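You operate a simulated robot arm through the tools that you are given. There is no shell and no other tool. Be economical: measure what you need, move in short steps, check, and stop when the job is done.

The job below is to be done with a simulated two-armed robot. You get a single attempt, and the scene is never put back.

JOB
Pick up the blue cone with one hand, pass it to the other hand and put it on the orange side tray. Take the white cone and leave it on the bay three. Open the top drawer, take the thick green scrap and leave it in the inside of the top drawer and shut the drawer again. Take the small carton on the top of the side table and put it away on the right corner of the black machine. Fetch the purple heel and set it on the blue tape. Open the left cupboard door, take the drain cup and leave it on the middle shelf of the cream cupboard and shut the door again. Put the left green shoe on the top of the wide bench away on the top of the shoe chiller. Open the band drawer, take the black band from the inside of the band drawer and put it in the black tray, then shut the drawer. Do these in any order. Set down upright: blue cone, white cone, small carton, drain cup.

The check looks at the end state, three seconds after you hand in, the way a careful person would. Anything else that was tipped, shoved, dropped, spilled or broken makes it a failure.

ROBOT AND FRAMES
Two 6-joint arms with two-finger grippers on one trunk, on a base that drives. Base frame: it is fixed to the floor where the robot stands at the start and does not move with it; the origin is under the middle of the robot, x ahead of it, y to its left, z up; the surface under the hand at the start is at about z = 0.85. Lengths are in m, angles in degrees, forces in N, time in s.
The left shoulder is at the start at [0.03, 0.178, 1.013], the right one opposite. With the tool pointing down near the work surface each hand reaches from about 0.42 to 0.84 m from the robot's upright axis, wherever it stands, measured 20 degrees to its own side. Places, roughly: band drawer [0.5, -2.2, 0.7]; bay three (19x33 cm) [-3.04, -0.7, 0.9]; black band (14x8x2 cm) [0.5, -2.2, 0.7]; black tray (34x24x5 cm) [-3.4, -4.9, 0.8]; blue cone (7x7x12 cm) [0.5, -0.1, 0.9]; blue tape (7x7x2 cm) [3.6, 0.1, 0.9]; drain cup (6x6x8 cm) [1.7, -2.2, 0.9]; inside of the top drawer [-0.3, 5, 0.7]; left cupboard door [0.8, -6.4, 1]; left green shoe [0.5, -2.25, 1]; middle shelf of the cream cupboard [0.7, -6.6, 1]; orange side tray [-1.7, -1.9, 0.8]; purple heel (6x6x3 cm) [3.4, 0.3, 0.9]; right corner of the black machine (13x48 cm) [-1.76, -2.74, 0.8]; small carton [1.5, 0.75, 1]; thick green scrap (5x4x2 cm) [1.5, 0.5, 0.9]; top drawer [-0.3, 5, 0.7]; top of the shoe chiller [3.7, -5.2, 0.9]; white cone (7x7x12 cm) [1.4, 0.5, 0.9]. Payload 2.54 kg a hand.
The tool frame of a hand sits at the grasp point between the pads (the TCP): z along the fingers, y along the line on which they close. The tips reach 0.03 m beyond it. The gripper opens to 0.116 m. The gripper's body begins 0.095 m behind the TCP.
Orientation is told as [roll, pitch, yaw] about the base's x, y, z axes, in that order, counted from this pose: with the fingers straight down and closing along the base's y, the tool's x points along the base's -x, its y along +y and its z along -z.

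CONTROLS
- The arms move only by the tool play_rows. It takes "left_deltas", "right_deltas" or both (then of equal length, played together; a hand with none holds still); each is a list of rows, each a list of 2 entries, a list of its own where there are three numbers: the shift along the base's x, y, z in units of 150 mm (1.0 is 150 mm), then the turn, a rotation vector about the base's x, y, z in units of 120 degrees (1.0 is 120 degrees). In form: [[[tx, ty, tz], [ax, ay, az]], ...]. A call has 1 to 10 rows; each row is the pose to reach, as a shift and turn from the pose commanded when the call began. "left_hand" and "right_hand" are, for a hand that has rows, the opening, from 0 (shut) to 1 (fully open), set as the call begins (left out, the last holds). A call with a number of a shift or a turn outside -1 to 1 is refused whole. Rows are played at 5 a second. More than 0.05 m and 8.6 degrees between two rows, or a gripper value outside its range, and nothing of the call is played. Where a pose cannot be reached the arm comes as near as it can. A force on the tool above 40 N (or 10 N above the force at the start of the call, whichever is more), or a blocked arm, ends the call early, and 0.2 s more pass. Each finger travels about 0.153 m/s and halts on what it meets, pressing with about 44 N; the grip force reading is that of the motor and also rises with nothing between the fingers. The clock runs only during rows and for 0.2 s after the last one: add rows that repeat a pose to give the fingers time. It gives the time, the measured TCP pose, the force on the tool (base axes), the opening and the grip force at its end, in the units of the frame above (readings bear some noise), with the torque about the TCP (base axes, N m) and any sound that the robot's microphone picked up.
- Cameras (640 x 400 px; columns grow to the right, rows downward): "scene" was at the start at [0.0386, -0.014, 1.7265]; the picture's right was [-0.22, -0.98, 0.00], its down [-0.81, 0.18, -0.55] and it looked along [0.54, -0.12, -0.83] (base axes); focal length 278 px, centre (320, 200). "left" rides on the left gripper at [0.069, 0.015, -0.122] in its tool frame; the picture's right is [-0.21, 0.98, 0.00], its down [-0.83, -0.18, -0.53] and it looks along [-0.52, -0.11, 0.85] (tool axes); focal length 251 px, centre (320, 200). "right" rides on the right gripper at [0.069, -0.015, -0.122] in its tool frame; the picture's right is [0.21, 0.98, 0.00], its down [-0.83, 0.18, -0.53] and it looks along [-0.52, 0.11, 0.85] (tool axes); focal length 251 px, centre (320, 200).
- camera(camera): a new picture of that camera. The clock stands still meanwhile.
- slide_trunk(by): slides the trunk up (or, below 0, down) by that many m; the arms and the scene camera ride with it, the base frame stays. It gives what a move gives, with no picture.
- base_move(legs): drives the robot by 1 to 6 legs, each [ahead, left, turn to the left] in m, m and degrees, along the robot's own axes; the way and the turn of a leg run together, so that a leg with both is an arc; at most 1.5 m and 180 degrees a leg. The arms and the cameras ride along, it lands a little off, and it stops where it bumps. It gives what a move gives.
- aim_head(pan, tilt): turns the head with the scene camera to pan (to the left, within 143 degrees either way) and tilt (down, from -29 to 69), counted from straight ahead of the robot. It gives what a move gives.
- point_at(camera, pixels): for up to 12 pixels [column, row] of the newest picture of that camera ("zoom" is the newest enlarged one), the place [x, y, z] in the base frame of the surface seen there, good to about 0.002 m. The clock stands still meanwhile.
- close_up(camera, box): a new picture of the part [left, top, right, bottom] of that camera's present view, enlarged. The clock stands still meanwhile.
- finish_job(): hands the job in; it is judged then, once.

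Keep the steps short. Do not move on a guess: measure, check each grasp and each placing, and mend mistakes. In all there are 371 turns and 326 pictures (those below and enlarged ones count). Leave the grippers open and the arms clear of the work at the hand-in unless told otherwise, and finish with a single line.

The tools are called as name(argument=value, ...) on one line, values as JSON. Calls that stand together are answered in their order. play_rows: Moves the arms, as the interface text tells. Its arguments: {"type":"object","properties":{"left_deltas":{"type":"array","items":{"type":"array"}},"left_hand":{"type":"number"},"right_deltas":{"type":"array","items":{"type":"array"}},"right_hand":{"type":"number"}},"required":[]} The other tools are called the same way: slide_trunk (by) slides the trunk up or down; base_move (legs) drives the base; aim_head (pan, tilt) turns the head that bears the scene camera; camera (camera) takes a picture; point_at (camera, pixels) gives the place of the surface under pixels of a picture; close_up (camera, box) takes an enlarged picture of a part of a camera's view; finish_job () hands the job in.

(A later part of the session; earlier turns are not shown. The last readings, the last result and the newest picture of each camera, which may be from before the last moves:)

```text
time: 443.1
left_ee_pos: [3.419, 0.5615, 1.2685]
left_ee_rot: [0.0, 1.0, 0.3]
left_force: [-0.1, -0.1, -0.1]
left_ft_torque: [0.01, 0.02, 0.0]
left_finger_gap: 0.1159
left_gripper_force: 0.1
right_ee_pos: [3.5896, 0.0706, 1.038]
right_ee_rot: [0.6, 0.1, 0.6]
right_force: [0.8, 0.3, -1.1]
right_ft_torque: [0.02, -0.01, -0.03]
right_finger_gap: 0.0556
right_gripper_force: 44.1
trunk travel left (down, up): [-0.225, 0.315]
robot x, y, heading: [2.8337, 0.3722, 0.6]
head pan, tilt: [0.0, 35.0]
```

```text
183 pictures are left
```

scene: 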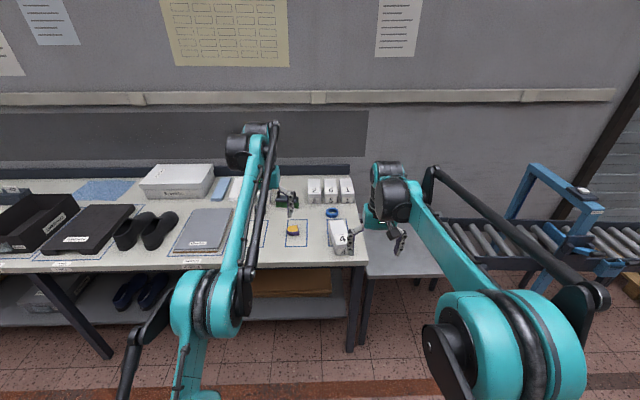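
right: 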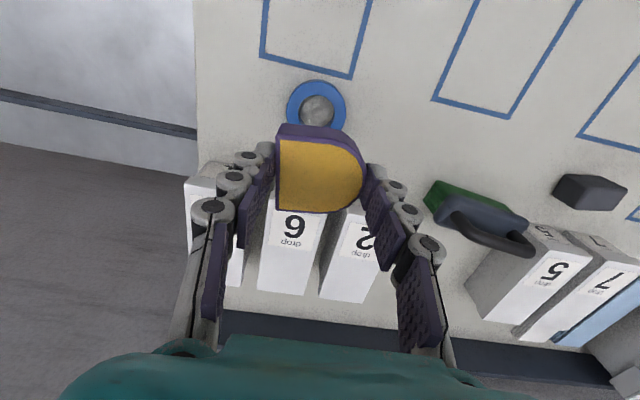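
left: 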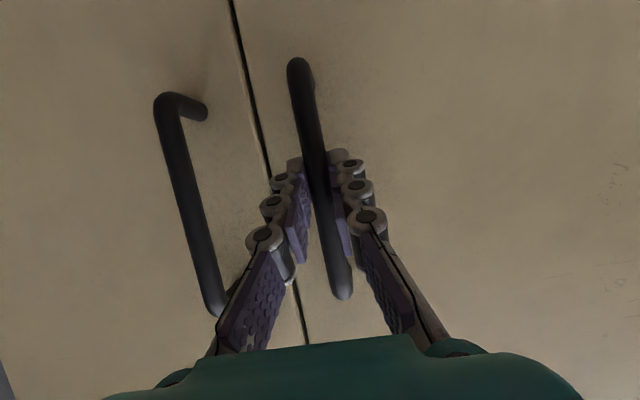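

point_at(camera="right", pixels=[[290, 105], [342, 105], [316, 82], [317, 105], [302, 125], [336, 125]])

```text
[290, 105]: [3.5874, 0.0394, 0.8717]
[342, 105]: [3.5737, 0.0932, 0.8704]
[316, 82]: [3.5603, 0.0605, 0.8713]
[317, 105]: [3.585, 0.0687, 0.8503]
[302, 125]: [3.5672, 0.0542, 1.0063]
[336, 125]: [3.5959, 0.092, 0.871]
```

Ring centre (3.586,0.069). Descend onto it.

play_rows(right_deltas=[[[-0.03, -0.01, -0.25], [0, 0, 0]], [[-0.03, -0.01, -0.5], [0, 0, 0]], [[-0.03, -0.01, -0.72], [0, 0, 0]], [[-0.03, -0.01, -0.82], [0, 0, 0]], [[-0.03, -0.01, -0.85], [0, 0, 0]]])

camera(camera="right")

```text
time: 444.3
left_ee_pos: [3.4196, 0.562, 1.2689]
left_ee_rot: [-0.1, 0.9, 0.2]
left_force: [-0.7, 0.9, -0.8]
left_ft_torque: [-0.01, 0.06, -0.02]
left_finger_gap: 0.1159
left_gripper_force: 0.2
right_ee_pos: [3.5824, 0.0722, 0.9088]
right_ee_rot: [0.7, 0.1, 0.3]
right_force: [1.0, -0.5, -0.8]
right_ft_torque: [0.0, -0.02, 0.02]
right_finger_gap: 0.0555
right_gripper_force: 43.9
trunk travel left (down, up): [-0.225, 0.315]
robot x, y, heading: [2.8282, 0.3714, 0.5]
head pan, tilt: [0.0, 35.0]
```

```text
182 pictures are left
```

right: 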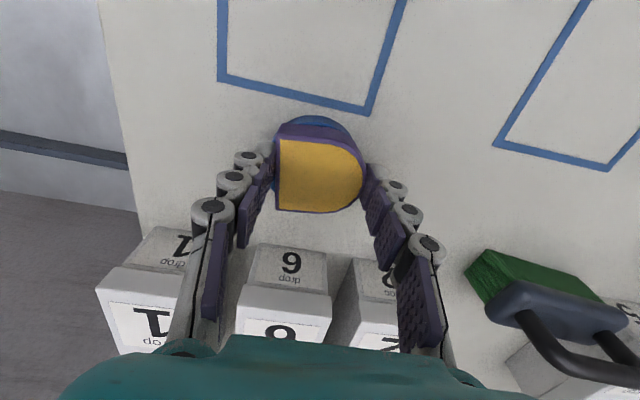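

Just above. Lower until light contact, then open.

play_rows(right_deltas=[[[0, 0, -0.01], [0, 0, 0]], [[0, 0, -0.022], [0, 0, 0]]])

play_rows(right_deltas=[[[0, 0, 0], [0, 0, 0]], [[0, 0, 0], [0, 0, 0]], [[0, 0, 0], [0, 0, 0]]], right_hand=0.75)

play_rows(right_deltas=[[[0, 0, 0.2], [0, 0, 0]], [[0, 0, 0.5], [0, 0, 0]], [[0, 0, 0.8], [0, 0, 0]], [[0, 0, 1.0], [0, 0, 0]]])

camera(camera="right")

```text
time: 444.9
left_ee_pos: [3.4178, 0.5621, 1.2695]
left_ee_rot: [0.0, 0.8, 0.4]
left_force: [0.3, 0.4, 0.3]
left_ft_torque: [0.03, 0.02, 0.02]
left_finger_gap: 0.116
left_gripper_force: 0.0
right_ee_pos: [3.5826, 0.0723, 0.9071]
right_ee_rot: [0.6, 0.0, 0.4]
right_force: [1.2, -0.2, 11.1]
right_ft_torque: [-0.11, 0.01, 0.01]
right_finger_gap: 0.0554
right_gripper_force: 44.3
trunk travel left (down, up): [-0.225, 0.315]
robot x, y, heading: [2.8312, 0.3681, 0.9]
head pan, tilt: [0.0, 35.0]
```

```text
time: 445.7
left_ee_pos: [3.42, 0.5621, 1.2691]
left_ee_rot: [-0.2, 0.9, 0.3]
left_force: [0.2, -0.6, -0.7]
left_ft_torque: [-0.03, 0.02, 0.0]
left_finger_gap: 0.116
left_gripper_force: 0.1
right_ee_pos: [3.5822, 0.0724, 0.9045]
right_ee_rot: [0.7, 0.2, 0.4]
right_force: [-0.5, -0.5, -0.4]
right_ft_torque: [0.0, 0.01, 0.0]
right_finger_gap: 0.087
right_gripper_force: 0.0
trunk travel left (down, up): [-0.225, 0.315]
robot x, y, heading: [2.8287, 0.3667, 0.5]
head pan, tilt: [0.0, 35.0]
```

```text
time: 446.7
left_ee_pos: [3.4192, 0.562, 1.2695]
left_ee_rot: [-0.1, 0.9, 0.3]
left_force: [0.8, -0.5, 1.0]
left_ft_torque: [0.04, -0.03, -0.04]
left_finger_gap: 0.116
left_gripper_force: 0.1
right_ee_pos: [3.5795, 0.0718, 1.0577]
right_ee_rot: [0.6, 0.0, 0.4]
right_force: [0.3, -0.3, -0.9]
right_ft_torque: [-0.03, 0.0, 0.01]
right_finger_gap: 0.087
right_gripper_force: 0.0
trunk travel left (down, up): [-0.225, 0.315]
robot x, y, heading: [2.8329, 0.3695, 0.7]
head pan, tilt: [0.0, 35.0]
```

```text
181 pictures are left
```

right: 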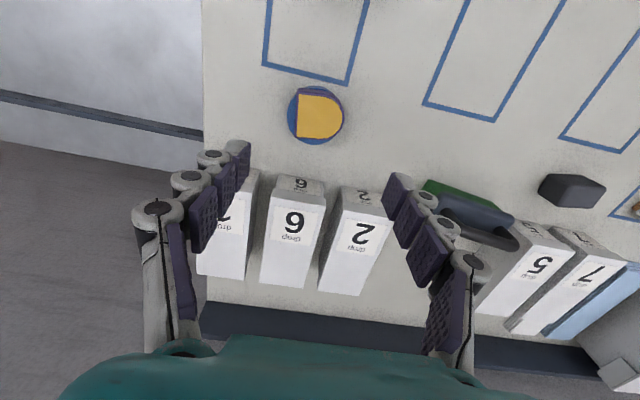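

Heel sits on the tape. I raise and tuck the right hand, back off and turn around to the side table.

play_rows(right_deltas=[[[-0.1, 0, 0.3], [0, 0, 0]], [[-0.3, 0.1, 0.5], [0, 0, 0]], [[-0.5, 0.2, 0.7], [0, 0, 0]], [[-0.75, 0.3, 0.85], [0, 0, 0]], [[-0.95, 0.4, 0.95], [0, 0, 0]]], right_hand=1)

base_move(legs=[[-0.42, 0, 0]])

base_move(legs=[[0, 0, 178]])

aim_head(pan=0, tilt=40)

camera(camera="scene")

```text
time: 447.9
left_ee_pos: [3.4192, 0.5629, 1.2691]
left_ee_rot: [-0.1, 0.9, 0.3]
left_force: [0.2, 0.2, 0.9]
left_ft_torque: [-0.02, -0.03, -0.04]
left_finger_gap: 0.1161
left_gripper_force: 0.1
right_ee_pos: [3.4355, 0.1309, 1.201]
right_ee_rot: [0.6, 0.0, 0.4]
right_force: [0.5, 0.3, 0.3]
right_ft_torque: [-0.05, -0.01, 0.01]
right_finger_gap: 0.1163
right_gripper_force: 0.2
trunk travel left (down, up): [-0.225, 0.315]
robot x, y, heading: [2.8309, 0.3719, 0.6]
head pan, tilt: [0.0, 35.0]
```

```text
time: 450.4
left_ee_pos: [3.0033, 0.5608, 1.2694]
left_ee_rot: [-0.1, 0.9, 0.7]
left_force: [-0.8, -0.3, -0.2]
left_ft_torque: [0.0, -0.05, -0.02]
left_finger_gap: 0.1161
left_gripper_force: 0.0
right_ee_pos: [3.0243, 0.1284, 1.2001]
right_ee_rot: [0.6, 0.1, 0.7]
right_force: [0.0, -0.9, 0.3]
right_ft_torque: [0.02, 0.01, 0.01]
right_finger_gap: 0.116
right_gripper_force: 0.0
trunk travel left (down, up): [-0.225, 0.315]
robot x, y, heading: [2.4156, 0.3649, 1.0]
head pan, tilt: [0.0, 35.0]
```

```text
time: 458.3
left_ee_pos: [1.8377, 0.1402, 1.2692]
left_ee_rot: [-0.1, 0.9, -176.6]
left_force: [-0.1, 0.2, -0.6]
left_ft_torque: [-0.01, -0.01, -0.01]
left_finger_gap: 0.1161
left_gripper_force: 0.0
right_ee_pos: [1.7959, 0.5712, 1.2002]
right_ee_rot: [0.6, 0.2, -176.5]
right_force: [0.0, 0.3, 0.4]
right_ft_torque: [-0.03, 0.0, -0.01]
right_finger_gap: 0.1161
right_gripper_force: 0.0
trunk travel left (down, up): [-0.225, 0.315]
robot x, y, heading: [2.4181, 0.3656, -176.2]
head pan, tilt: [0.0, 35.0]
```

```text
time: 458.9
left_ee_pos: [1.8375, 0.1404, 1.2691]
left_ee_rot: [-0.1, 0.9, -176.6]
left_force: [-0.5, 0.0, 1.0]
left_ft_torque: [0.01, 0.0, 0.01]
left_finger_gap: 0.1161
left_gripper_force: 0.0
right_ee_pos: [1.7959, 0.5709, 1.1998]
right_ee_rot: [0.6, 0.0, -176.3]
right_force: [0.4, 0.6, -0.3]
right_ft_torque: [-0.01, -0.02, 0.0]
right_finger_gap: 0.1161
right_gripper_force: 0.1
trunk travel left (down, up): [-0.225, 0.315]
robot x, y, heading: [2.4194, 0.3647, -176.5]
head pan, tilt: [0.0, 40.0]
```

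```text
180 pictures are left
```

scene: 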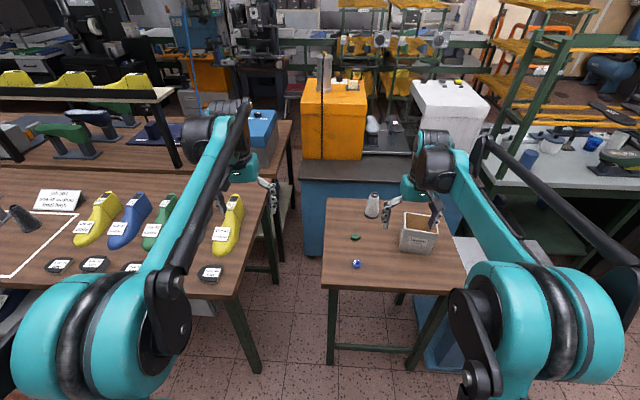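

close_up(camera="scene", box=[310, 180, 470, 300])

```text
3.33 times, centred on (390, 240) of scene
```

zoom: 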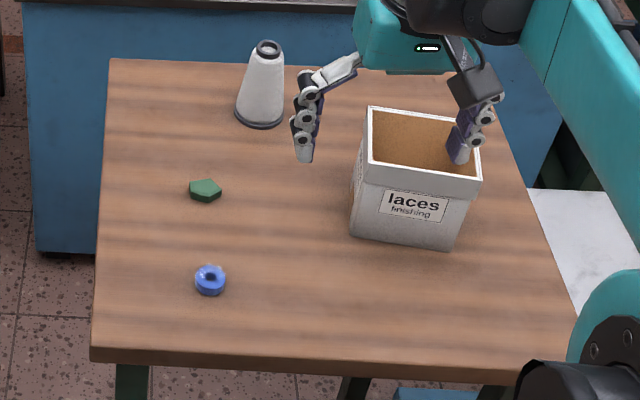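

point_at(camera="zoom", pixels=[[205, 190], [190, 190], [221, 190], [205, 180], [205, 200], [262, 120], [268, 45], [210, 280], [372, 165], [475, 185], [400, 235], [375, 115]])

point_at(camera="zoom", pixels=[[255, 52], [281, 52], [237, 115], [283, 118], [100, 350], [530, 370], [112, 62], [420, 170], [450, 245], [352, 230], [420, 150], [300, 330]])

```text
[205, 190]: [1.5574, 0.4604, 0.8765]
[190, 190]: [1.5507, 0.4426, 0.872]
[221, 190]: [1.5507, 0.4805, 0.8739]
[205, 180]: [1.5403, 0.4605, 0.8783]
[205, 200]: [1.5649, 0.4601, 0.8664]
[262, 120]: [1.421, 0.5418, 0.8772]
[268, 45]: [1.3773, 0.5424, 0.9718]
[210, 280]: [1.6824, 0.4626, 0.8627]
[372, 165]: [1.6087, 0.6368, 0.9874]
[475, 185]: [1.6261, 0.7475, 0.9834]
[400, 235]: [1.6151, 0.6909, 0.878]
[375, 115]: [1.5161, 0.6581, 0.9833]
```

```text
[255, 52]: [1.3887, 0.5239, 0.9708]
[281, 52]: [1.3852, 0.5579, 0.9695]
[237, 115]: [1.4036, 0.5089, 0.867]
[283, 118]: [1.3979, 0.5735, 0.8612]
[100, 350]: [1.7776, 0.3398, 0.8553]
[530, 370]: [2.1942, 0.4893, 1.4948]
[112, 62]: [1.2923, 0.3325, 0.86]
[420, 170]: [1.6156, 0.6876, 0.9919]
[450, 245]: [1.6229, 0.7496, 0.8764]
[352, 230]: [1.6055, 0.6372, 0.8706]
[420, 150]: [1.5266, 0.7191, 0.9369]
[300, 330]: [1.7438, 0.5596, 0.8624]
```

Table top 0.860. Scrap centre (1.553,0.461), top 0.878. White cone axis (1.385,0.541). Carton is an open box, x 1.51–1.625, y 0.637–0.75, top 0.99. First the scrap with the left hand: reposition the base.

base_move(legs=[[0, -0.2, -3.5], [0.2, 0, 0]])

camera(camera="left")

```text
time: 461.8
left_ee_pos: [1.6162, 0.3799, 1.2676]
left_ee_rot: [-0.2, 0.9, -179.9]
left_force: [0.1, 0.1, -0.5]
left_ft_torque: [0.01, -0.06, -0.02]
left_finger_gap: 0.116
left_gripper_force: 0.0
right_ee_pos: [1.6001, 0.8131, 1.2008]
right_ee_rot: [0.6, 0.0, -179.8]
right_force: [-0.5, -0.3, 0.1]
right_ft_torque: [0.0, -0.05, 0.0]
right_finger_gap: 0.1158
right_gripper_force: 0.0
trunk travel left (down, up): [-0.225, 0.315]
robot x, y, heading: [2.2044, 0.569, -179.5]
head pan, tilt: [0.0, 40.0]
```

```text
178 pictures are left
```

left: 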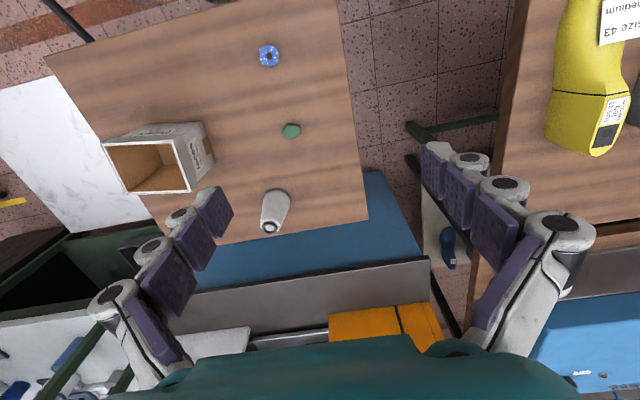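

play_rows(left_deltas=[[[-0.15, 0.2, -0.1], [0, 0, 0]], [[-0.3, 0.4, -0.25], [0, 0, 0]], [[-0.42, 0.54, -0.5], [0, 0, 0]], [[-0.42, 0.54, -0.75], [0, 0, 0]], [[-0.42, 0.54, -1.0], [0, 0, 0]]])

camera(camera="left")

```text
time: 463.0
left_ee_pos: [1.5535, 0.4616, 1.1177]
left_ee_rot: [0.0, 1.0, -179.9]
left_force: [-0.1, 0.5, 0.6]
left_ft_torque: [0.02, -0.03, 0.0]
left_finger_gap: 0.1161
left_gripper_force: 0.1
right_ee_pos: [1.5997, 0.8123, 1.1996]
right_ee_rot: [0.7, 0.1, -179.8]
right_force: [-0.9, 1.2, -0.8]
right_ft_torque: [-0.03, 0.01, 0.02]
right_finger_gap: 0.1159
right_gripper_force: 0.2
trunk travel left (down, up): [-0.225, 0.315]
robot x, y, heading: [2.2046, 0.5726, -179.8]
head pan, tilt: [0.0, 40.0]
```

```text
177 pictures are left
```

left: 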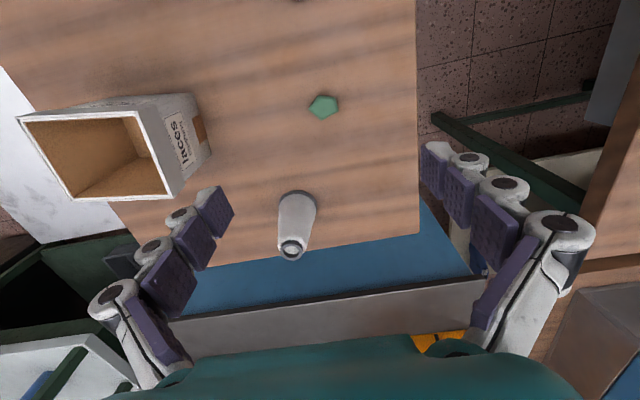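

play_rows(left_deltas=[[[0, 0, -0.3], [0, 0, 0]], [[0, 0, -0.6], [0, 0, 0]], [[0, 0, -0.9], [0, 0, 0]], [[0, 0, -1.0], [0, 0, 0]]], left_hand=0.75)

camera(camera="left")

```text
time: 464.0
left_ee_pos: [1.5534, 0.4606, 0.9693]
left_ee_rot: [0.0, 0.9, -179.9]
left_force: [0.2, -0.1, -0.9]
left_ft_torque: [0.0, 0.03, 0.01]
left_finger_gap: 0.0867
left_gripper_force: 0.0
right_ee_pos: [1.6001, 0.8118, 1.1993]
right_ee_rot: [0.6, 0.2, -179.8]
right_force: [-0.8, -0.5, 0.1]
right_ft_torque: [0.02, 0.04, -0.04]
right_finger_gap: 0.1159
right_gripper_force: 0.0
trunk travel left (down, up): [-0.225, 0.315]
robot x, y, heading: [2.2078, 0.5682, -179.5]
head pan, tilt: [0.0, 40.0]
```

```text
176 pictures are left
```

left: 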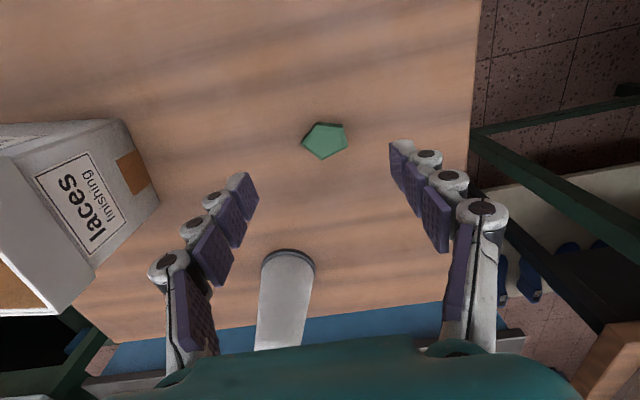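

play_rows(left_deltas=[[[0, 0, -0.2], [0, 0, 0]], [[0, 0, -0.4], [0, 0, 0]], [[0, 0, -0.5], [0, 0, 0]], [[0, 0, -0.5], [0, 0, 0]]])

play_rows(left_deltas=[[[0, 0, 0], [0, 0, 0]], [[0, 0, 0], [0, 0, 0]], [[0, 0, 0], [0, 0, 0]], [[0, 0, 0], [0, 0, 0]]], left_hand=0.1)

camera(camera="left")

```text
time: 465.0
left_ee_pos: [1.5532, 0.46, 0.8932]
left_ee_rot: [-0.1, 0.8, -179.9]
left_force: [-0.6, -0.9, 0.2]
left_ft_torque: [-0.01, 0.0, 0.03]
left_finger_gap: 0.0872
left_gripper_force: 0.1
right_ee_pos: [1.5997, 0.8121, 1.2006]
right_ee_rot: [0.6, 0.1, -179.7]
right_force: [0.2, 0.1, -1.7]
right_ft_torque: [-0.01, 0.0, -0.02]
right_finger_gap: 0.1162
right_gripper_force: 0.1
trunk travel left (down, up): [-0.225, 0.315]
robot x, y, heading: [2.2053, 0.5691, -179.7]
head pan, tilt: [0.0, 40.0]
```

```text
time: 466.0
left_ee_pos: [1.5524, 0.4617, 0.8926]
left_ee_rot: [-0.1, 0.9, -179.9]
left_force: [-0.4, -1.2, -0.1]
left_ft_torque: [-0.01, 0.02, 0.02]
left_finger_gap: 0.0377
left_gripper_force: 44.3
right_ee_pos: [1.5999, 0.8119, 1.1996]
right_ee_rot: [0.6, 0.1, -179.8]
right_force: [-0.3, 0.0, 0.4]
right_ft_torque: [0.01, -0.02, 0.01]
right_finger_gap: 0.1156
right_gripper_force: 0.1
trunk travel left (down, up): [-0.225, 0.315]
robot x, y, heading: [2.2067, 0.5736, -179.5]
head pan, tilt: [0.0, 40.0]
```

```text
175 pictures are left
```

left: 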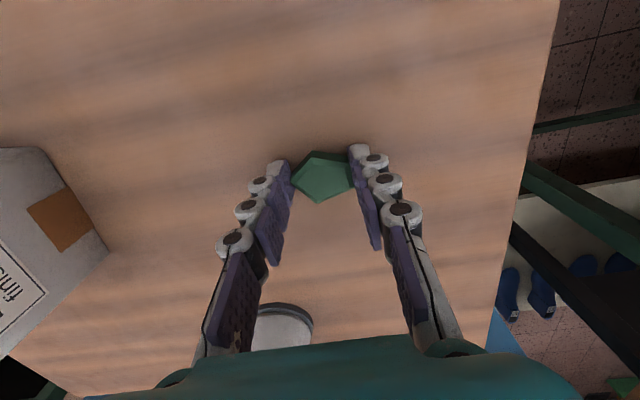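

Scrap gripped (gap 0.038). Lift in two steps and check.

play_rows(left_deltas=[[[0, 0, 0.2], [0, 0, 0]], [[0, 0, 0.5], [0, 0, 0]], [[0, 0, 0.8], [0, 0, 0]], [[0, 0, 1.0], [0, 0, 0]]])

play_rows(left_deltas=[[[0, 0, 0.3], [0, 0, 0]], [[0.2, 0, 0.6], [0, 0, 0]], [[0.2, 0, 0.9], [0, 0, 0]], [[0.2, 0, 1.0], [0, 0, 0]]])

camera(camera="left")

```text
time: 467.0
left_ee_pos: [1.5537, 0.4636, 1.0448]
left_ee_rot: [0.0, 0.9, -179.9]
left_force: [-0.5, 0.4, -1.3]
left_ft_torque: [-0.01, 0.02, 0.01]
left_finger_gap: 0.0378
left_gripper_force: 43.8
right_ee_pos: [1.6005, 0.8129, 1.2006]
right_ee_rot: [0.6, 0.0, -179.8]
right_force: [0.1, 0.9, 0.5]
right_ft_torque: [-0.03, 0.02, -0.01]
right_finger_gap: 0.1159
right_gripper_force: 0.2
trunk travel left (down, up): [-0.225, 0.315]
robot x, y, heading: [2.2086, 0.5634, -179.4]
head pan, tilt: [0.0, 40.0]
```

```text
refused: row 2 steps farther than a row can; nothing moved
```

```text
174 pictures are left
```

left: 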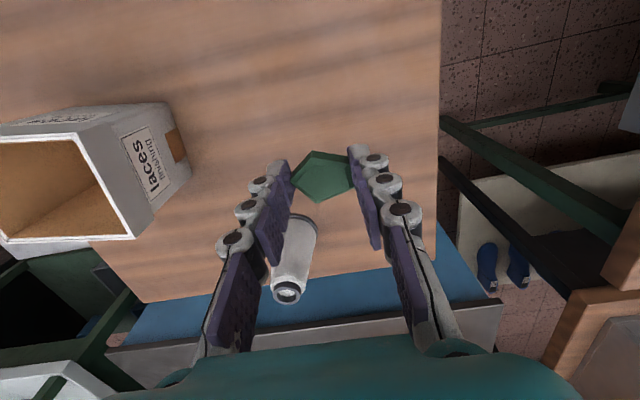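

Scrap held. Raise the hand, back off and turn north to see the way.

play_rows(left_deltas=[[[0, 0, 0.3], [0, 0, 0]], [[0, 0, 0.6], [0, 0, 0]], [[0, 0, 0.9], [0, 0, 0]]])

base_move(legs=[[-0.25, 0, 0], [0, 0, -90], [1.0, 0, 0]])

aim_head(pan=45, tilt=22)

camera(camera="scene")

```text
time: 467.8
left_ee_pos: [1.5512, 0.4645, 1.1787]
left_ee_rot: [0.0, 0.8, -179.9]
left_force: [-0.2, 0.5, -0.4]
left_ft_torque: [-0.04, 0.06, 0.02]
left_finger_gap: 0.0378
left_gripper_force: 43.9
right_ee_pos: [1.6001, 0.8121, 1.1994]
right_ee_rot: [0.6, 0.1, -179.8]
right_force: [-0.6, 0.3, 0.5]
right_ft_torque: [-0.01, 0.02, -0.04]
right_finger_gap: 0.1159
right_gripper_force: 0.1
trunk travel left (down, up): [-0.225, 0.315]
robot x, y, heading: [2.2077, 0.5702, -179.5]
head pan, tilt: [0.0, 40.0]
```

```text
time: 478.1
left_ee_pos: [2.2757, 2.2142, 1.1782]
left_ee_rot: [-0.1, 0.9, 92.6]
left_force: [0.5, -0.1, -0.6]
left_ft_torque: [-0.04, 0.01, -0.04]
left_finger_gap: 0.0373
left_gripper_force: 44.2
right_ee_pos: [2.6269, 2.1806, 1.2002]
right_ee_rot: [0.6, 0.1, 92.7]
right_force: [0.6, 0.7, -0.3]
right_ft_torque: [-0.01, 0.01, 0.0]
right_finger_gap: 0.116
right_gripper_force: 0.0
trunk travel left (down, up): [-0.225, 0.315]
robot x, y, heading: [2.4109, 1.5647, 92.5]
head pan, tilt: [0.0, 40.0]
```

```text
time: 479.2
left_ee_pos: [2.2774, 2.2146, 1.1772]
left_ee_rot: [0.0, 1.0, 92.6]
left_force: [-0.6, -0.6, -0.1]
left_ft_torque: [0.0, -0.01, 0.02]
left_finger_gap: 0.0373
left_gripper_force: 43.5
right_ee_pos: [2.6259, 2.1824, 1.1994]
right_ee_rot: [0.6, 0.0, 92.6]
right_force: [0.8, -0.2, 0.2]
right_ft_torque: [-0.01, -0.01, 0.03]
right_finger_gap: 0.116
right_gripper_force: 0.0
trunk travel left (down, up): [-0.225, 0.315]
robot x, y, heading: [2.4121, 1.5641, 92.8]
head pan, tilt: [45.0, 22.0]
```

```text
173 pictures are left
```

scene: 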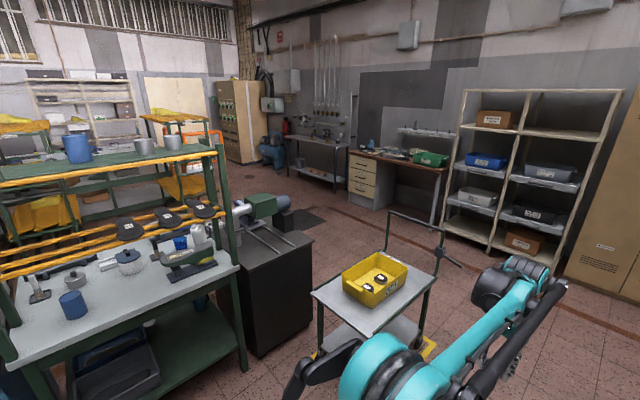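

point_at(camera="scene", pixels=[[440, 268], [385, 255], [345, 235], [440, 370], [430, 345], [365, 170], [355, 215], [450, 225], [510, 265], [300, 215], [310, 325], [290, 235]])

close_up(camera="scene", box=[330, 130, 470, 220])

```text
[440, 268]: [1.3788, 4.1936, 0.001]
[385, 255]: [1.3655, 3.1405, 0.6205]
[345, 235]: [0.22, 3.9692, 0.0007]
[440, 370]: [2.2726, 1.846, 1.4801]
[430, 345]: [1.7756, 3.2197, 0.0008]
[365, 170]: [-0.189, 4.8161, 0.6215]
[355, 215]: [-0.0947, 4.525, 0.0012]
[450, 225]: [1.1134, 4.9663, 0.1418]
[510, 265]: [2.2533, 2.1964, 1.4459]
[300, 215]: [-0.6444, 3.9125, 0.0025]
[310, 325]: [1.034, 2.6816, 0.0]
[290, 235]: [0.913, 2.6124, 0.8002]
```

```text
4.44 times, centred on (400, 175) of scene
```

zoom: 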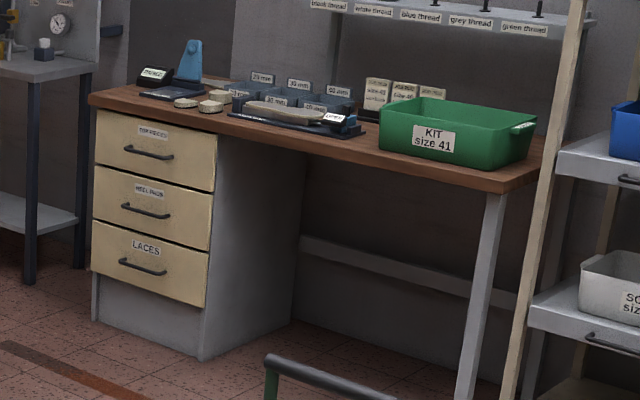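

Route: north to y≈3.85, then strafe west in front of the desk.

base_move(legs=[[0, 0, -2.8], [1.5, 0, 0], [0.75, 0, 0]])

base_move(legs=[[0, 1.5, 0], [0, 1.1, 0]])

aim_head(pan=0, tilt=40)

camera(camera="scene")

```text
time: 490.8
left_ee_pos: [2.2909, 4.482, 1.1765]
left_ee_rot: [0.1, 0.9, 90.3]
left_force: [0.5, -0.9, -0.7]
left_ft_torque: [-0.01, -0.01, -0.01]
left_finger_gap: 0.0373
left_gripper_force: 43.9
right_ee_pos: [2.638, 4.4352, 1.2003]
right_ee_rot: [0.6, 0.0, 90.5]
right_force: [0.2, -1.2, -0.5]
right_ft_torque: [-0.06, 0.0, 0.0]
right_finger_gap: 0.1158
right_gripper_force: 0.0
trunk travel left (down, up): [-0.225, 0.315]
robot x, y, heading: [2.4014, 3.8246, 90.6]
head pan, tilt: [45.0, 22.0]
```

```text
time: 503.4
left_ee_pos: [-0.3168, 4.4481, 1.1777]
left_ee_rot: [-0.1, 0.9, 90.8]
left_force: [0.2, 0.4, -0.2]
left_ft_torque: [0.01, 0.01, 0.03]
left_finger_gap: 0.0372
left_gripper_force: 43.2
right_ee_pos: [0.032, 4.4039, 1.2005]
right_ee_rot: [0.6, 0.0, 90.9]
right_force: [0.1, -0.8, 0.2]
right_ft_torque: [-0.01, 0.01, 0.01]
right_finger_gap: 0.116
right_gripper_force: 0.1
trunk travel left (down, up): [-0.225, 0.315]
robot x, y, heading: [-0.2049, 3.7947, 91.2]
head pan, tilt: [45.0, 22.0]
```

```text
time: 504.6
left_ee_pos: [-0.3154, 4.4474, 1.1787]
left_ee_rot: [-0.1, 0.9, 90.7]
left_force: [-0.1, -0.5, 0.2]
left_ft_torque: [-0.03, 0.0, 0.02]
left_finger_gap: 0.037
left_gripper_force: 43.9
right_ee_pos: [0.0319, 4.4036, 1.1999]
right_ee_rot: [0.6, 0.1, 90.9]
right_force: [-0.6, 0.0, -1.2]
right_ft_torque: [-0.01, -0.01, 0.0]
right_finger_gap: 0.1158
right_gripper_force: 0.1
trunk travel left (down, up): [-0.225, 0.315]
robot x, y, heading: [-0.2064, 3.7983, 91.1]
head pan, tilt: [0.0, 40.0]
```

```text
171 pictures are left
```

scene: 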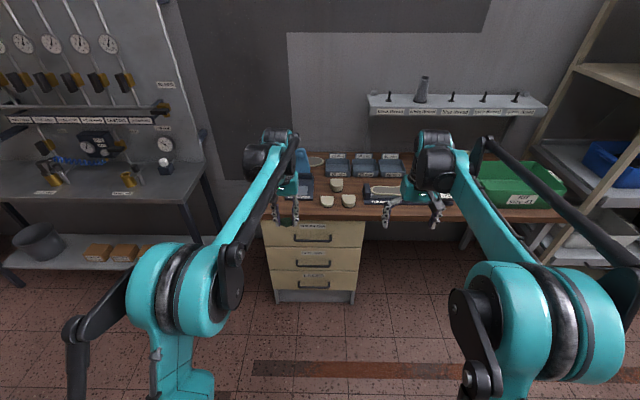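

close_up(camera="scene", box=[250, 200, 378, 280])

```text
5.00 times, centred on (314, 240) of scene
```

zoom: 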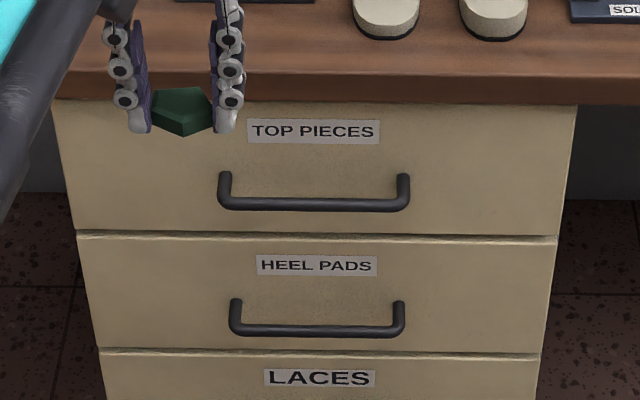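

point_at(camera="zoom", pixels=[[315, 203], [250, 202], [380, 204], [223, 180], [404, 180], [315, 165], [60, 130], [570, 130], [315, 85], [315, 95], [490, 38], [315, 60]])

```text
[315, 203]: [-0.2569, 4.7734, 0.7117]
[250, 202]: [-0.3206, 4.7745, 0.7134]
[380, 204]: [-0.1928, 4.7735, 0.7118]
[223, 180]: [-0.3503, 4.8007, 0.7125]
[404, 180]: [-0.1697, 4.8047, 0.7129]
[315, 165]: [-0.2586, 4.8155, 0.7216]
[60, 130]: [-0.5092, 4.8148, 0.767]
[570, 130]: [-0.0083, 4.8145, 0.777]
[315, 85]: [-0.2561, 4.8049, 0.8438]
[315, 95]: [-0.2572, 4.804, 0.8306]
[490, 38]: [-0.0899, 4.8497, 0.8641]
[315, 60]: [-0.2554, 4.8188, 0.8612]
```

Handle bar at (-0.258, 4.777, 0.708), drawer front y 4.8155. Same scheme as before: lower the trunk 0.2 m, approach, and turn the right hand for the handle.

slide_trunk(by=-0.2)

play_rows(right_deltas=[[[0, -0.2, 0], [0.0271, -0.0271, 0.0582]], [[0, -0.4, 0], [0.0542, -0.0542, 0.1163]], [[0, -0.6, 0], [0.0813, -0.0813, 0.1745]], [[0, -0.8, 0], [0.1083, -0.1083, 0.2327]], [[0, -0.9, 0], [0.1354, -0.1354, 0.2908]], [[0, -1.0, 0], [0.1625, -0.1625, 0.349]]], left_deltas=[[[-0.2, 0, 0.1], [0, 0, 0]], [[-0.4, 0, 0.2], [0, 0, 0]], [[-0.6, 0, 0.3], [0, 0, 0]], [[-0.8, 0, 0.4], [0, 0, 0]], [[-1.0, 0, 0.5], [0, 0, 0]], [[-1.0, -0.3, 0.5], [0, 0, 0]]])

play_rows(right_deltas=[[[0, 0, 0], [0.0271, -0.0271, 0.0582]], [[0, 0, 0], [0.0542, -0.0542, 0.1163]], [[0, 0, 0], [0.0813, -0.0813, 0.1745]], [[0, 0, 0], [0.1083, -0.1083, 0.2327]], [[0, 0, 0], [0.1354, -0.1354, 0.2908]], [[0, 0, 0], [0.1625, -0.1625, 0.349]]], right_hand=0.6)

base_move(legs=[[0.18, 0.02, -1.1]])

camera(camera="right")

```text
time: 506.7
left_ee_pos: [-0.3162, 4.4479, 0.9775]
left_ee_rot: [-0.1, 0.8, 90.8]
left_force: [0.2, -0.5, 0.0]
left_ft_torque: [0.02, 0.01, 0.01]
left_finger_gap: 0.0375
left_gripper_force: 44.2
right_ee_pos: [0.0318, 4.404, 1.0001]
right_ee_rot: [0.6, 0.1, 91.0]
right_force: [0.1, -0.3, 0.4]
right_ft_torque: [-0.02, -0.01, 0.0]
right_finger_gap: 0.1161
right_gripper_force: 0.1
trunk travel left (down, up): [-0.025, 0.515]
robot x, y, heading: [-0.2024, 3.7981, 91.2]
head pan, tilt: [0.0, 40.0]
```

```text
time: 508.1
left_ee_pos: [-0.4663, 4.3976, 1.0545]
left_ee_rot: [0.0, 0.8, 90.8]
left_force: [-0.1, -0.9, 0.0]
left_ft_torque: [0.05, 0.0, -0.02]
left_finger_gap: 0.0372
left_gripper_force: 44.3
right_ee_pos: [0.0329, 4.253, 1.0025]
right_ee_rot: [-24.7, -10.1, 135.9]
right_force: [-0.3, -1.1, 0.9]
right_ft_torque: [0.03, -0.02, 0.0]
right_finger_gap: 0.1162
right_gripper_force: 0.0
trunk travel left (down, up): [-0.025, 0.515]
robot x, y, heading: [-0.2056, 3.7955, 91.1]
head pan, tilt: [0.0, 40.0]
```

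```text
time: 509.5
left_ee_pos: [-0.4662, 4.4017, 1.0517]
left_ee_rot: [0.0, 0.8, 90.7]
left_force: [0.3, -1.6, 0.4]
left_ft_torque: [0.02, 0.0, 0.03]
left_finger_gap: 0.0372
left_gripper_force: 44.0
right_ee_pos: [0.0308, 4.2537, 0.9995]
right_ee_rot: [-49.4, 0.8, -179.4]
right_force: [0.1, 0.0, 0.5]
right_ft_torque: [-0.01, -0.01, -0.02]
right_finger_gap: 0.0695
right_gripper_force: 0.1
trunk travel left (down, up): [-0.025, 0.515]
robot x, y, heading: [-0.2038, 3.7924, 90.9]
head pan, tilt: [0.0, 40.0]
```

```text
time: 511.0
left_ee_pos: [-0.4777, 4.5845, 1.051]
left_ee_rot: [-0.1, 1.0, 89.7]
left_force: [-0.6, 0.1, 0.3]
left_ft_torque: [-0.03, 0.04, 0.0]
left_finger_gap: 0.0371
left_gripper_force: 43.9
right_ee_pos: [0.0179, 4.4283, 0.9991]
right_ee_rot: [-49.4, 0.7, 179.6]
right_force: [0.4, 0.6, -0.1]
right_ft_torque: [-0.01, 0.0, 0.0]
right_finger_gap: 0.0695
right_gripper_force: 0.1
trunk travel left (down, up): [-0.025, 0.515]
robot x, y, heading: [-0.226, 3.9696, 89.9]
head pan, tilt: [0.0, 40.0]
```

```text
169 pictures are left
```

right: 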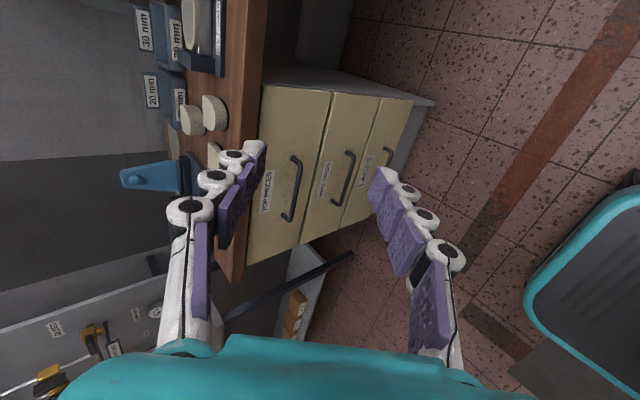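

Approach the handle in two steps.

play_rows(right_deltas=[[[-0.2, 0.1, -0.15], [0, 0, 0]], [[-0.4, 0.2, -0.3], [0, 0, 0]], [[-0.6, 0.35, -0.45], [0, 0, 0]], [[-0.78, 0.5, -0.6], [0, 0, 0]], [[-0.92, 0.7, -0.75], [0, 0, 0]]])

play_rows(right_deltas=[[[-0.2, 0.15, -0.1], [0, 0, 0]], [[-0.4, 0.3, -0.2], [0, 0, 0]], [[-0.6, 0.5, -0.35], [0, 0, 0]], [[-0.75, 0.7, -0.5], [0, 0, 0]], [[-0.92, 0.95, -0.65], [0, 0, 0]]])

camera(camera="right")

```text
time: 512.2
left_ee_pos: [-0.4777, 4.5849, 1.0509]
left_ee_rot: [-0.1, 1.1, 89.7]
left_force: [-0.6, 1.4, -0.6]
left_ft_torque: [-0.05, -0.03, 0.01]
left_finger_gap: 0.0372
left_gripper_force: 43.0
right_ee_pos: [-0.1212, 4.5349, 0.8846]
right_ee_rot: [-49.3, 0.6, 179.6]
right_force: [-0.5, 0.7, -0.4]
right_ft_torque: [-0.02, 0.0, 0.0]
right_finger_gap: 0.0695
right_gripper_force: 0.0
trunk travel left (down, up): [-0.025, 0.515]
robot x, y, heading: [-0.224, 3.9693, 90.1]
head pan, tilt: [0.0, 40.0]
```

```text
refused: row 5 steps farther than a row can; nothing moved
```

```text
168 pictures are left
```

right: 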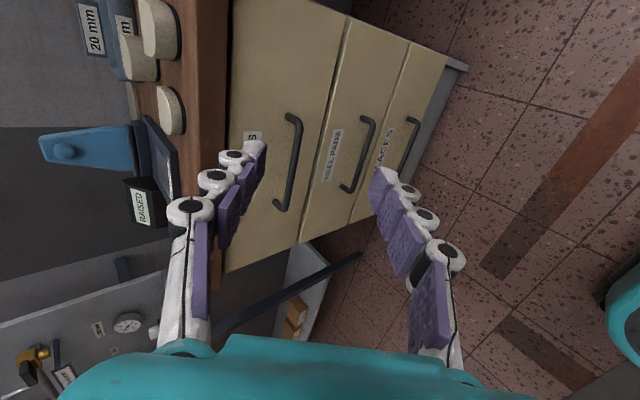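

point_at(camera="right", pixels=[[298, 135], [293, 160], [288, 185], [265, 160]])

play_rows(right_deltas=[[[-0.18, 0.15, -0.1], [0, 0, 0]], [[-0.36, 0.32, -0.22], [0, 0, 0]], [[-0.54, 0.5, -0.34], [0, 0, 0]], [[-0.72, 0.7, -0.47], [0, 0, 0]], [[-0.9, 0.9, -0.6], [0, 0, 0]], [[-0.91, 1.0, -0.66], [0, 0, 0]]])

camera(camera="right")

```text
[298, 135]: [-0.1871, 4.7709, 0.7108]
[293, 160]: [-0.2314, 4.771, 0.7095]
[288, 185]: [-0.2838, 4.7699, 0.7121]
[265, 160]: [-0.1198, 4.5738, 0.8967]
```

```text
time: 513.6
left_ee_pos: [-0.4763, 4.5841, 1.0516]
left_ee_rot: [0.1, 1.0, 89.7]
left_force: [-0.9, 0.7, -0.8]
left_ft_torque: [-0.03, 0.01, 0.0]
left_finger_gap: 0.0371
left_gripper_force: 43.9
right_ee_pos: [-0.2561, 4.6823, 0.7886]
right_ee_rot: [-49.3, 0.7, 179.5]
right_force: [0.4, -0.6, 0.0]
right_ft_torque: [0.02, 0.02, 0.01]
right_finger_gap: 0.0694
right_gripper_force: 0.1
trunk travel left (down, up): [-0.025, 0.515]
robot x, y, heading: [-0.2287, 3.9714, 89.9]
head pan, tilt: [0.0, 40.0]
```

```text
167 pictures are left
```

right: 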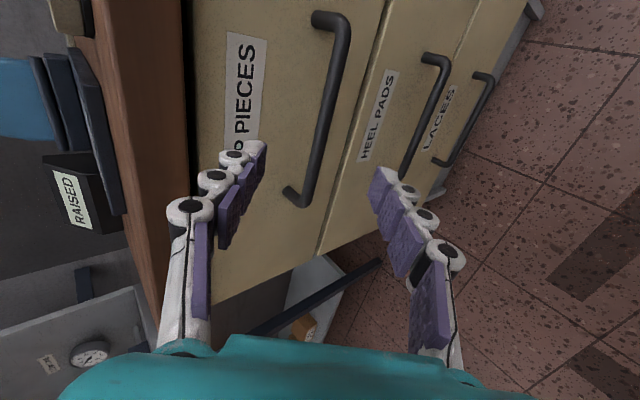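

Bar is between the fingers. Advance and grip.

play_rows(right_deltas=[[[0, 0.2, -0.17], [0, 0, 0]], [[0, 0.4, -0.34], [0, 0, 0]], [[0, 0.59, -0.5], [0, 0, 0]], [[0, 0.59, -0.5], [0, 0, 0]]])

play_rows(right_deltas=[[[0, 0, 0], [0, 0, 0]], [[0, 0, 0], [0, 0, 0]], [[0, 0, 0], [0, 0, 0]]], right_hand=0)

camera(camera="right")

```text
time: 514.6
left_ee_pos: [-0.4779, 4.5832, 1.0523]
left_ee_rot: [-0.1, 0.9, 89.7]
left_force: [0.2, -0.2, 0.0]
left_ft_torque: [0.01, -0.04, 0.0]
left_finger_gap: 0.0374
left_gripper_force: 43.8
right_ee_pos: [-0.2583, 4.7712, 0.7149]
right_ee_rot: [-49.3, 0.7, 179.5]
right_force: [-1.0, -2.1, 0.2]
right_ft_torque: [0.06, -0.02, 0.04]
right_finger_gap: 0.0706
right_gripper_force: 0.2
trunk travel left (down, up): [-0.025, 0.515]
robot x, y, heading: [-0.2261, 3.9688, 89.8]
head pan, tilt: [0.0, 40.0]
```

```text
time: 515.4
left_ee_pos: [-0.4772, 4.5849, 1.0514]
left_ee_rot: [0.0, 1.0, 89.6]
left_force: [-0.2, -0.5, -0.3]
left_ft_torque: [0.0, -0.01, 0.0]
left_finger_gap: 0.0373
left_gripper_force: 44.1
right_ee_pos: [-0.2573, 4.7687, 0.7111]
right_ee_rot: [-48.8, 0.6, 179.5]
right_force: [-0.1, 0.7, -7.8]
right_ft_torque: [0.03, 0.17, 0.15]
right_finger_gap: 0.0127
right_gripper_force: 39.2
trunk travel left (down, up): [-0.025, 0.515]
robot x, y, heading: [-0.2242, 3.974, 89.8]
head pan, tilt: [0.0, 40.0]
stopped in row 3 (right hand): the force on the tool passed its limit at 41 N (the readings are from after the stop); the commanded pose is now the measured one
```

```text
166 pictures are left
```

right: 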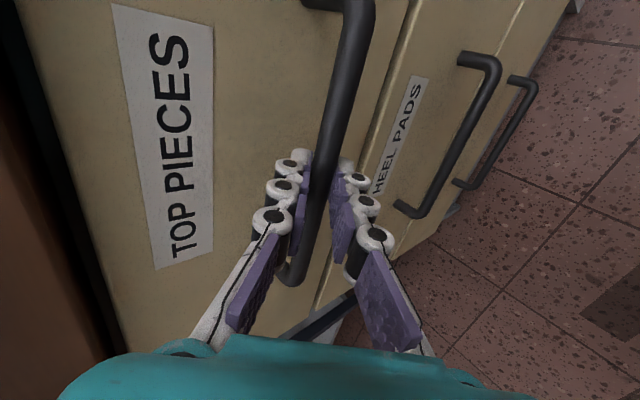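

Gripped. Pull back 0.15 m with the arm (-y).

play_rows(right_deltas=[[[0, -0.15, 0], [0, 0, 0]], [[0, -0.3, 0], [0, 0, 0]], [[0, -0.45, 0], [0, 0, 0]], [[0, -0.6, 0], [0, 0, 0]], [[0, -0.75, 0], [0, 0, 0]], [[0, -0.88, 0], [0, 0, 0]]])

camera(camera="scene")

```text
time: 516.8
left_ee_pos: [-0.4778, 4.5842, 1.0517]
left_ee_rot: [0.0, 1.0, 89.6]
left_force: [-0.5, -0.8, -0.2]
left_ft_torque: [-0.01, 0.02, 0.01]
left_finger_gap: 0.0373
left_gripper_force: 43.8
right_ee_pos: [-0.2571, 4.6354, 0.7121]
right_ee_rot: [-48.8, 0.7, 179.3]
right_force: [7.2, -1.7, -10.4]
right_ft_torque: [-0.13, 0.42, 0.34]
right_finger_gap: 0.0123
right_gripper_force: 39.0
trunk travel left (down, up): [-0.025, 0.515]
robot x, y, heading: [-0.2282, 3.9708, 90.1]
head pan, tilt: [0.0, 40.0]
```

```text
165 pictures are left
```

scene: 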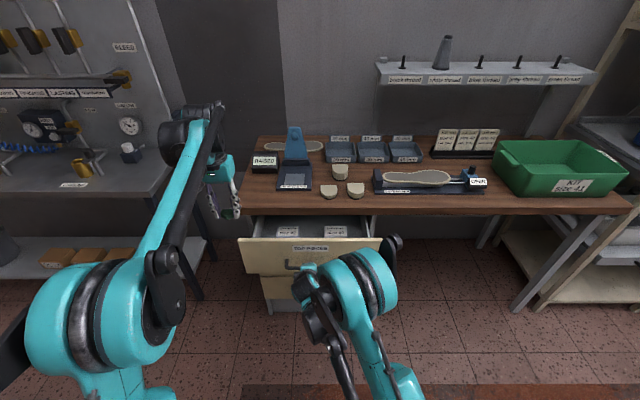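

Drawer opens. Back the base 0.08 m for more opening and view the inside.

base_move(legs=[[-0.08, 0, 0]])

close_up(camera="scene", box=[230, 190, 422, 310])

```text
time: 517.8
left_ee_pos: [-0.4762, 4.5056, 1.0523]
left_ee_rot: [-0.1, 1.0, 89.8]
left_force: [0.1, 0.0, 0.0]
left_ft_torque: [-0.01, 0.01, -0.02]
left_finger_gap: 0.0373
left_gripper_force: 44.1
right_ee_pos: [-0.2583, 4.558, 0.7106]
right_ee_rot: [-48.8, 0.6, 179.4]
right_force: [12.6, -1.4, -10.6]
right_ft_torque: [-0.07, -0.32, -0.43]
right_finger_gap: 0.0124
right_gripper_force: 39.7
trunk travel left (down, up): [-0.025, 0.515]
robot x, y, heading: [-0.2249, 3.8932, 90.1]
head pan, tilt: [0.0, 40.0]
```

```text
3.33 times, centred on (326, 250) of scene
```

zoom: 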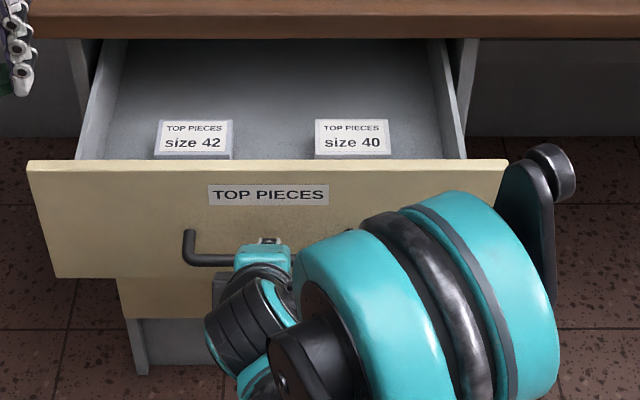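

point_at(camera="zoom", pixels=[[272, 130], [272, 100], [272, 70], [193, 142], [193, 122], [352, 142], [352, 122], [270, 165], [110, 110], [440, 110], [272, 148], [272, 45]])

```text
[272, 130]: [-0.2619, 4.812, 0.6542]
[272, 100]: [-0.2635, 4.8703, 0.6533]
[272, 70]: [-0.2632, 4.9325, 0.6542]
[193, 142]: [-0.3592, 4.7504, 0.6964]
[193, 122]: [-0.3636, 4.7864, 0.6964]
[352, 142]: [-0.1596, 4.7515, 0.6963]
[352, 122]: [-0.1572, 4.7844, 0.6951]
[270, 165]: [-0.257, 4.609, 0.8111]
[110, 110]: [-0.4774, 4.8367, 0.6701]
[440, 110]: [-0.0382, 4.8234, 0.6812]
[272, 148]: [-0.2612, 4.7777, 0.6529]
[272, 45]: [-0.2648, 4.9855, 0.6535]
```

Drawer floor z 0.6535; free spot between the two boxes, around (-0.26,4.73). The left arm needs the base nearer, so I release the handle and move the right hand up and aside.

play_rows(right_deltas=[[[0, 0, 0], [0, 0, 0]], [[0, 0, 0], [0, 0, 0]], [[0, 0, 0], [0, 0, 0]]], right_hand=0.5)

play_rows(right_deltas=[[[0, -0.1, 0.085], [0, 0, 0]], [[0, -0.2, 0.17], [0, 0, 0]], [[0, -0.3, 0.26], [0, 0, 0]]])

camera(camera="right")

```text
time: 518.6
left_ee_pos: [-0.4774, 4.5043, 1.0517]
left_ee_rot: [-0.1, 1.0, 89.7]
left_force: [0.9, -1.3, -1.3]
left_ft_torque: [0.01, 0.02, -0.01]
left_finger_gap: 0.0374
left_gripper_force: 44.0
right_ee_pos: [-0.259, 4.558, 0.7127]
right_ee_rot: [-48.9, 0.9, 179.4]
right_force: [-0.5, -2.6, 1.2]
right_ft_torque: [0.08, -0.01, 0.06]
right_finger_gap: 0.0581
right_gripper_force: 0.2
trunk travel left (down, up): [-0.025, 0.515]
robot x, y, heading: [-0.222, 3.8977, 90.0]
head pan, tilt: [0.0, 40.0]
```

```text
time: 519.4
left_ee_pos: [-0.4776, 4.5037, 1.0526]
left_ee_rot: [0.1, 1.0, 89.8]
left_force: [0.2, -0.2, 0.6]
left_ft_torque: [0.05, -0.01, -0.03]
left_finger_gap: 0.0372
left_gripper_force: 43.7
right_ee_pos: [-0.2592, 4.5091, 0.7506]
right_ee_rot: [-48.9, 0.7, 179.3]
right_force: [0.5, -0.8, -0.1]
right_ft_torque: [-0.02, -0.02, 0.0]
right_finger_gap: 0.058
right_gripper_force: 0.1
trunk travel left (down, up): [-0.025, 0.515]
robot x, y, heading: [-0.225, 3.892, 89.8]
head pan, tilt: [0.0, 40.0]
```

```text
163 pictures are left
```

right: 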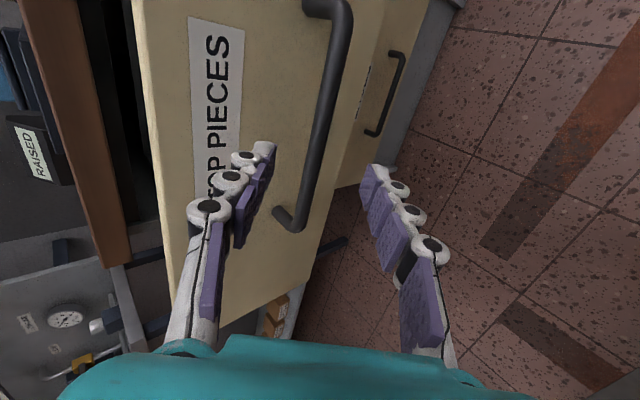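

Clear of the bar. Move the right hand up and to the right.

play_rows(right_deltas=[[[0.05, -0.05, 0.2], [0, 0, 0]], [[0.2, -0.05, 0.4], [0, 0, 0]], [[0.45, -0.05, 0.55], [0, 0, 0]], [[0.7, -0.05, 0.7], [0, 0, 0]], [[0.95, -0.05, 0.8], [0, 0, 0]]])

base_move(legs=[[0.1, 0, 0]])

```text
time: 520.6
left_ee_pos: [-0.4763, 4.5036, 1.0519]
left_ee_rot: [0.0, 0.9, 89.7]
left_force: [0.6, -0.2, -0.3]
left_ft_torque: [0.01, 0.05, 0.0]
left_finger_gap: 0.0371
left_gripper_force: 44.5
right_ee_pos: [-0.1151, 4.5023, 0.8716]
right_ee_rot: [-48.9, 0.7, 179.3]
right_force: [-0.2, 0.1, 0.3]
right_ft_torque: [-0.01, 0.01, 0.01]
right_finger_gap: 0.0578
right_gripper_force: 0.1
trunk travel left (down, up): [-0.025, 0.515]
robot x, y, heading: [-0.2252, 3.8933, 90.0]
head pan, tilt: [0.0, 40.0]
```

```text
time: 521.8
left_ee_pos: [-0.4775, 4.6056, 1.0512]
left_ee_rot: [0.0, 1.0, 89.7]
left_force: [0.4, 0.8, -0.8]
left_ft_torque: [-0.06, 0.03, -0.01]
left_finger_gap: 0.0371
left_gripper_force: 44.2
right_ee_pos: [-0.1158, 4.6036, 0.8702]
right_ee_rot: [-48.8, 0.7, 179.4]
right_force: [-0.1, 0.3, -0.2]
right_ft_torque: [0.02, 0.0, 0.03]
right_finger_gap: 0.0582
right_gripper_force: 0.2
trunk travel left (down, up): [-0.025, 0.515]
robot x, y, heading: [-0.2257, 3.9949, 90.0]
head pan, tilt: [0.0, 40.0]
```

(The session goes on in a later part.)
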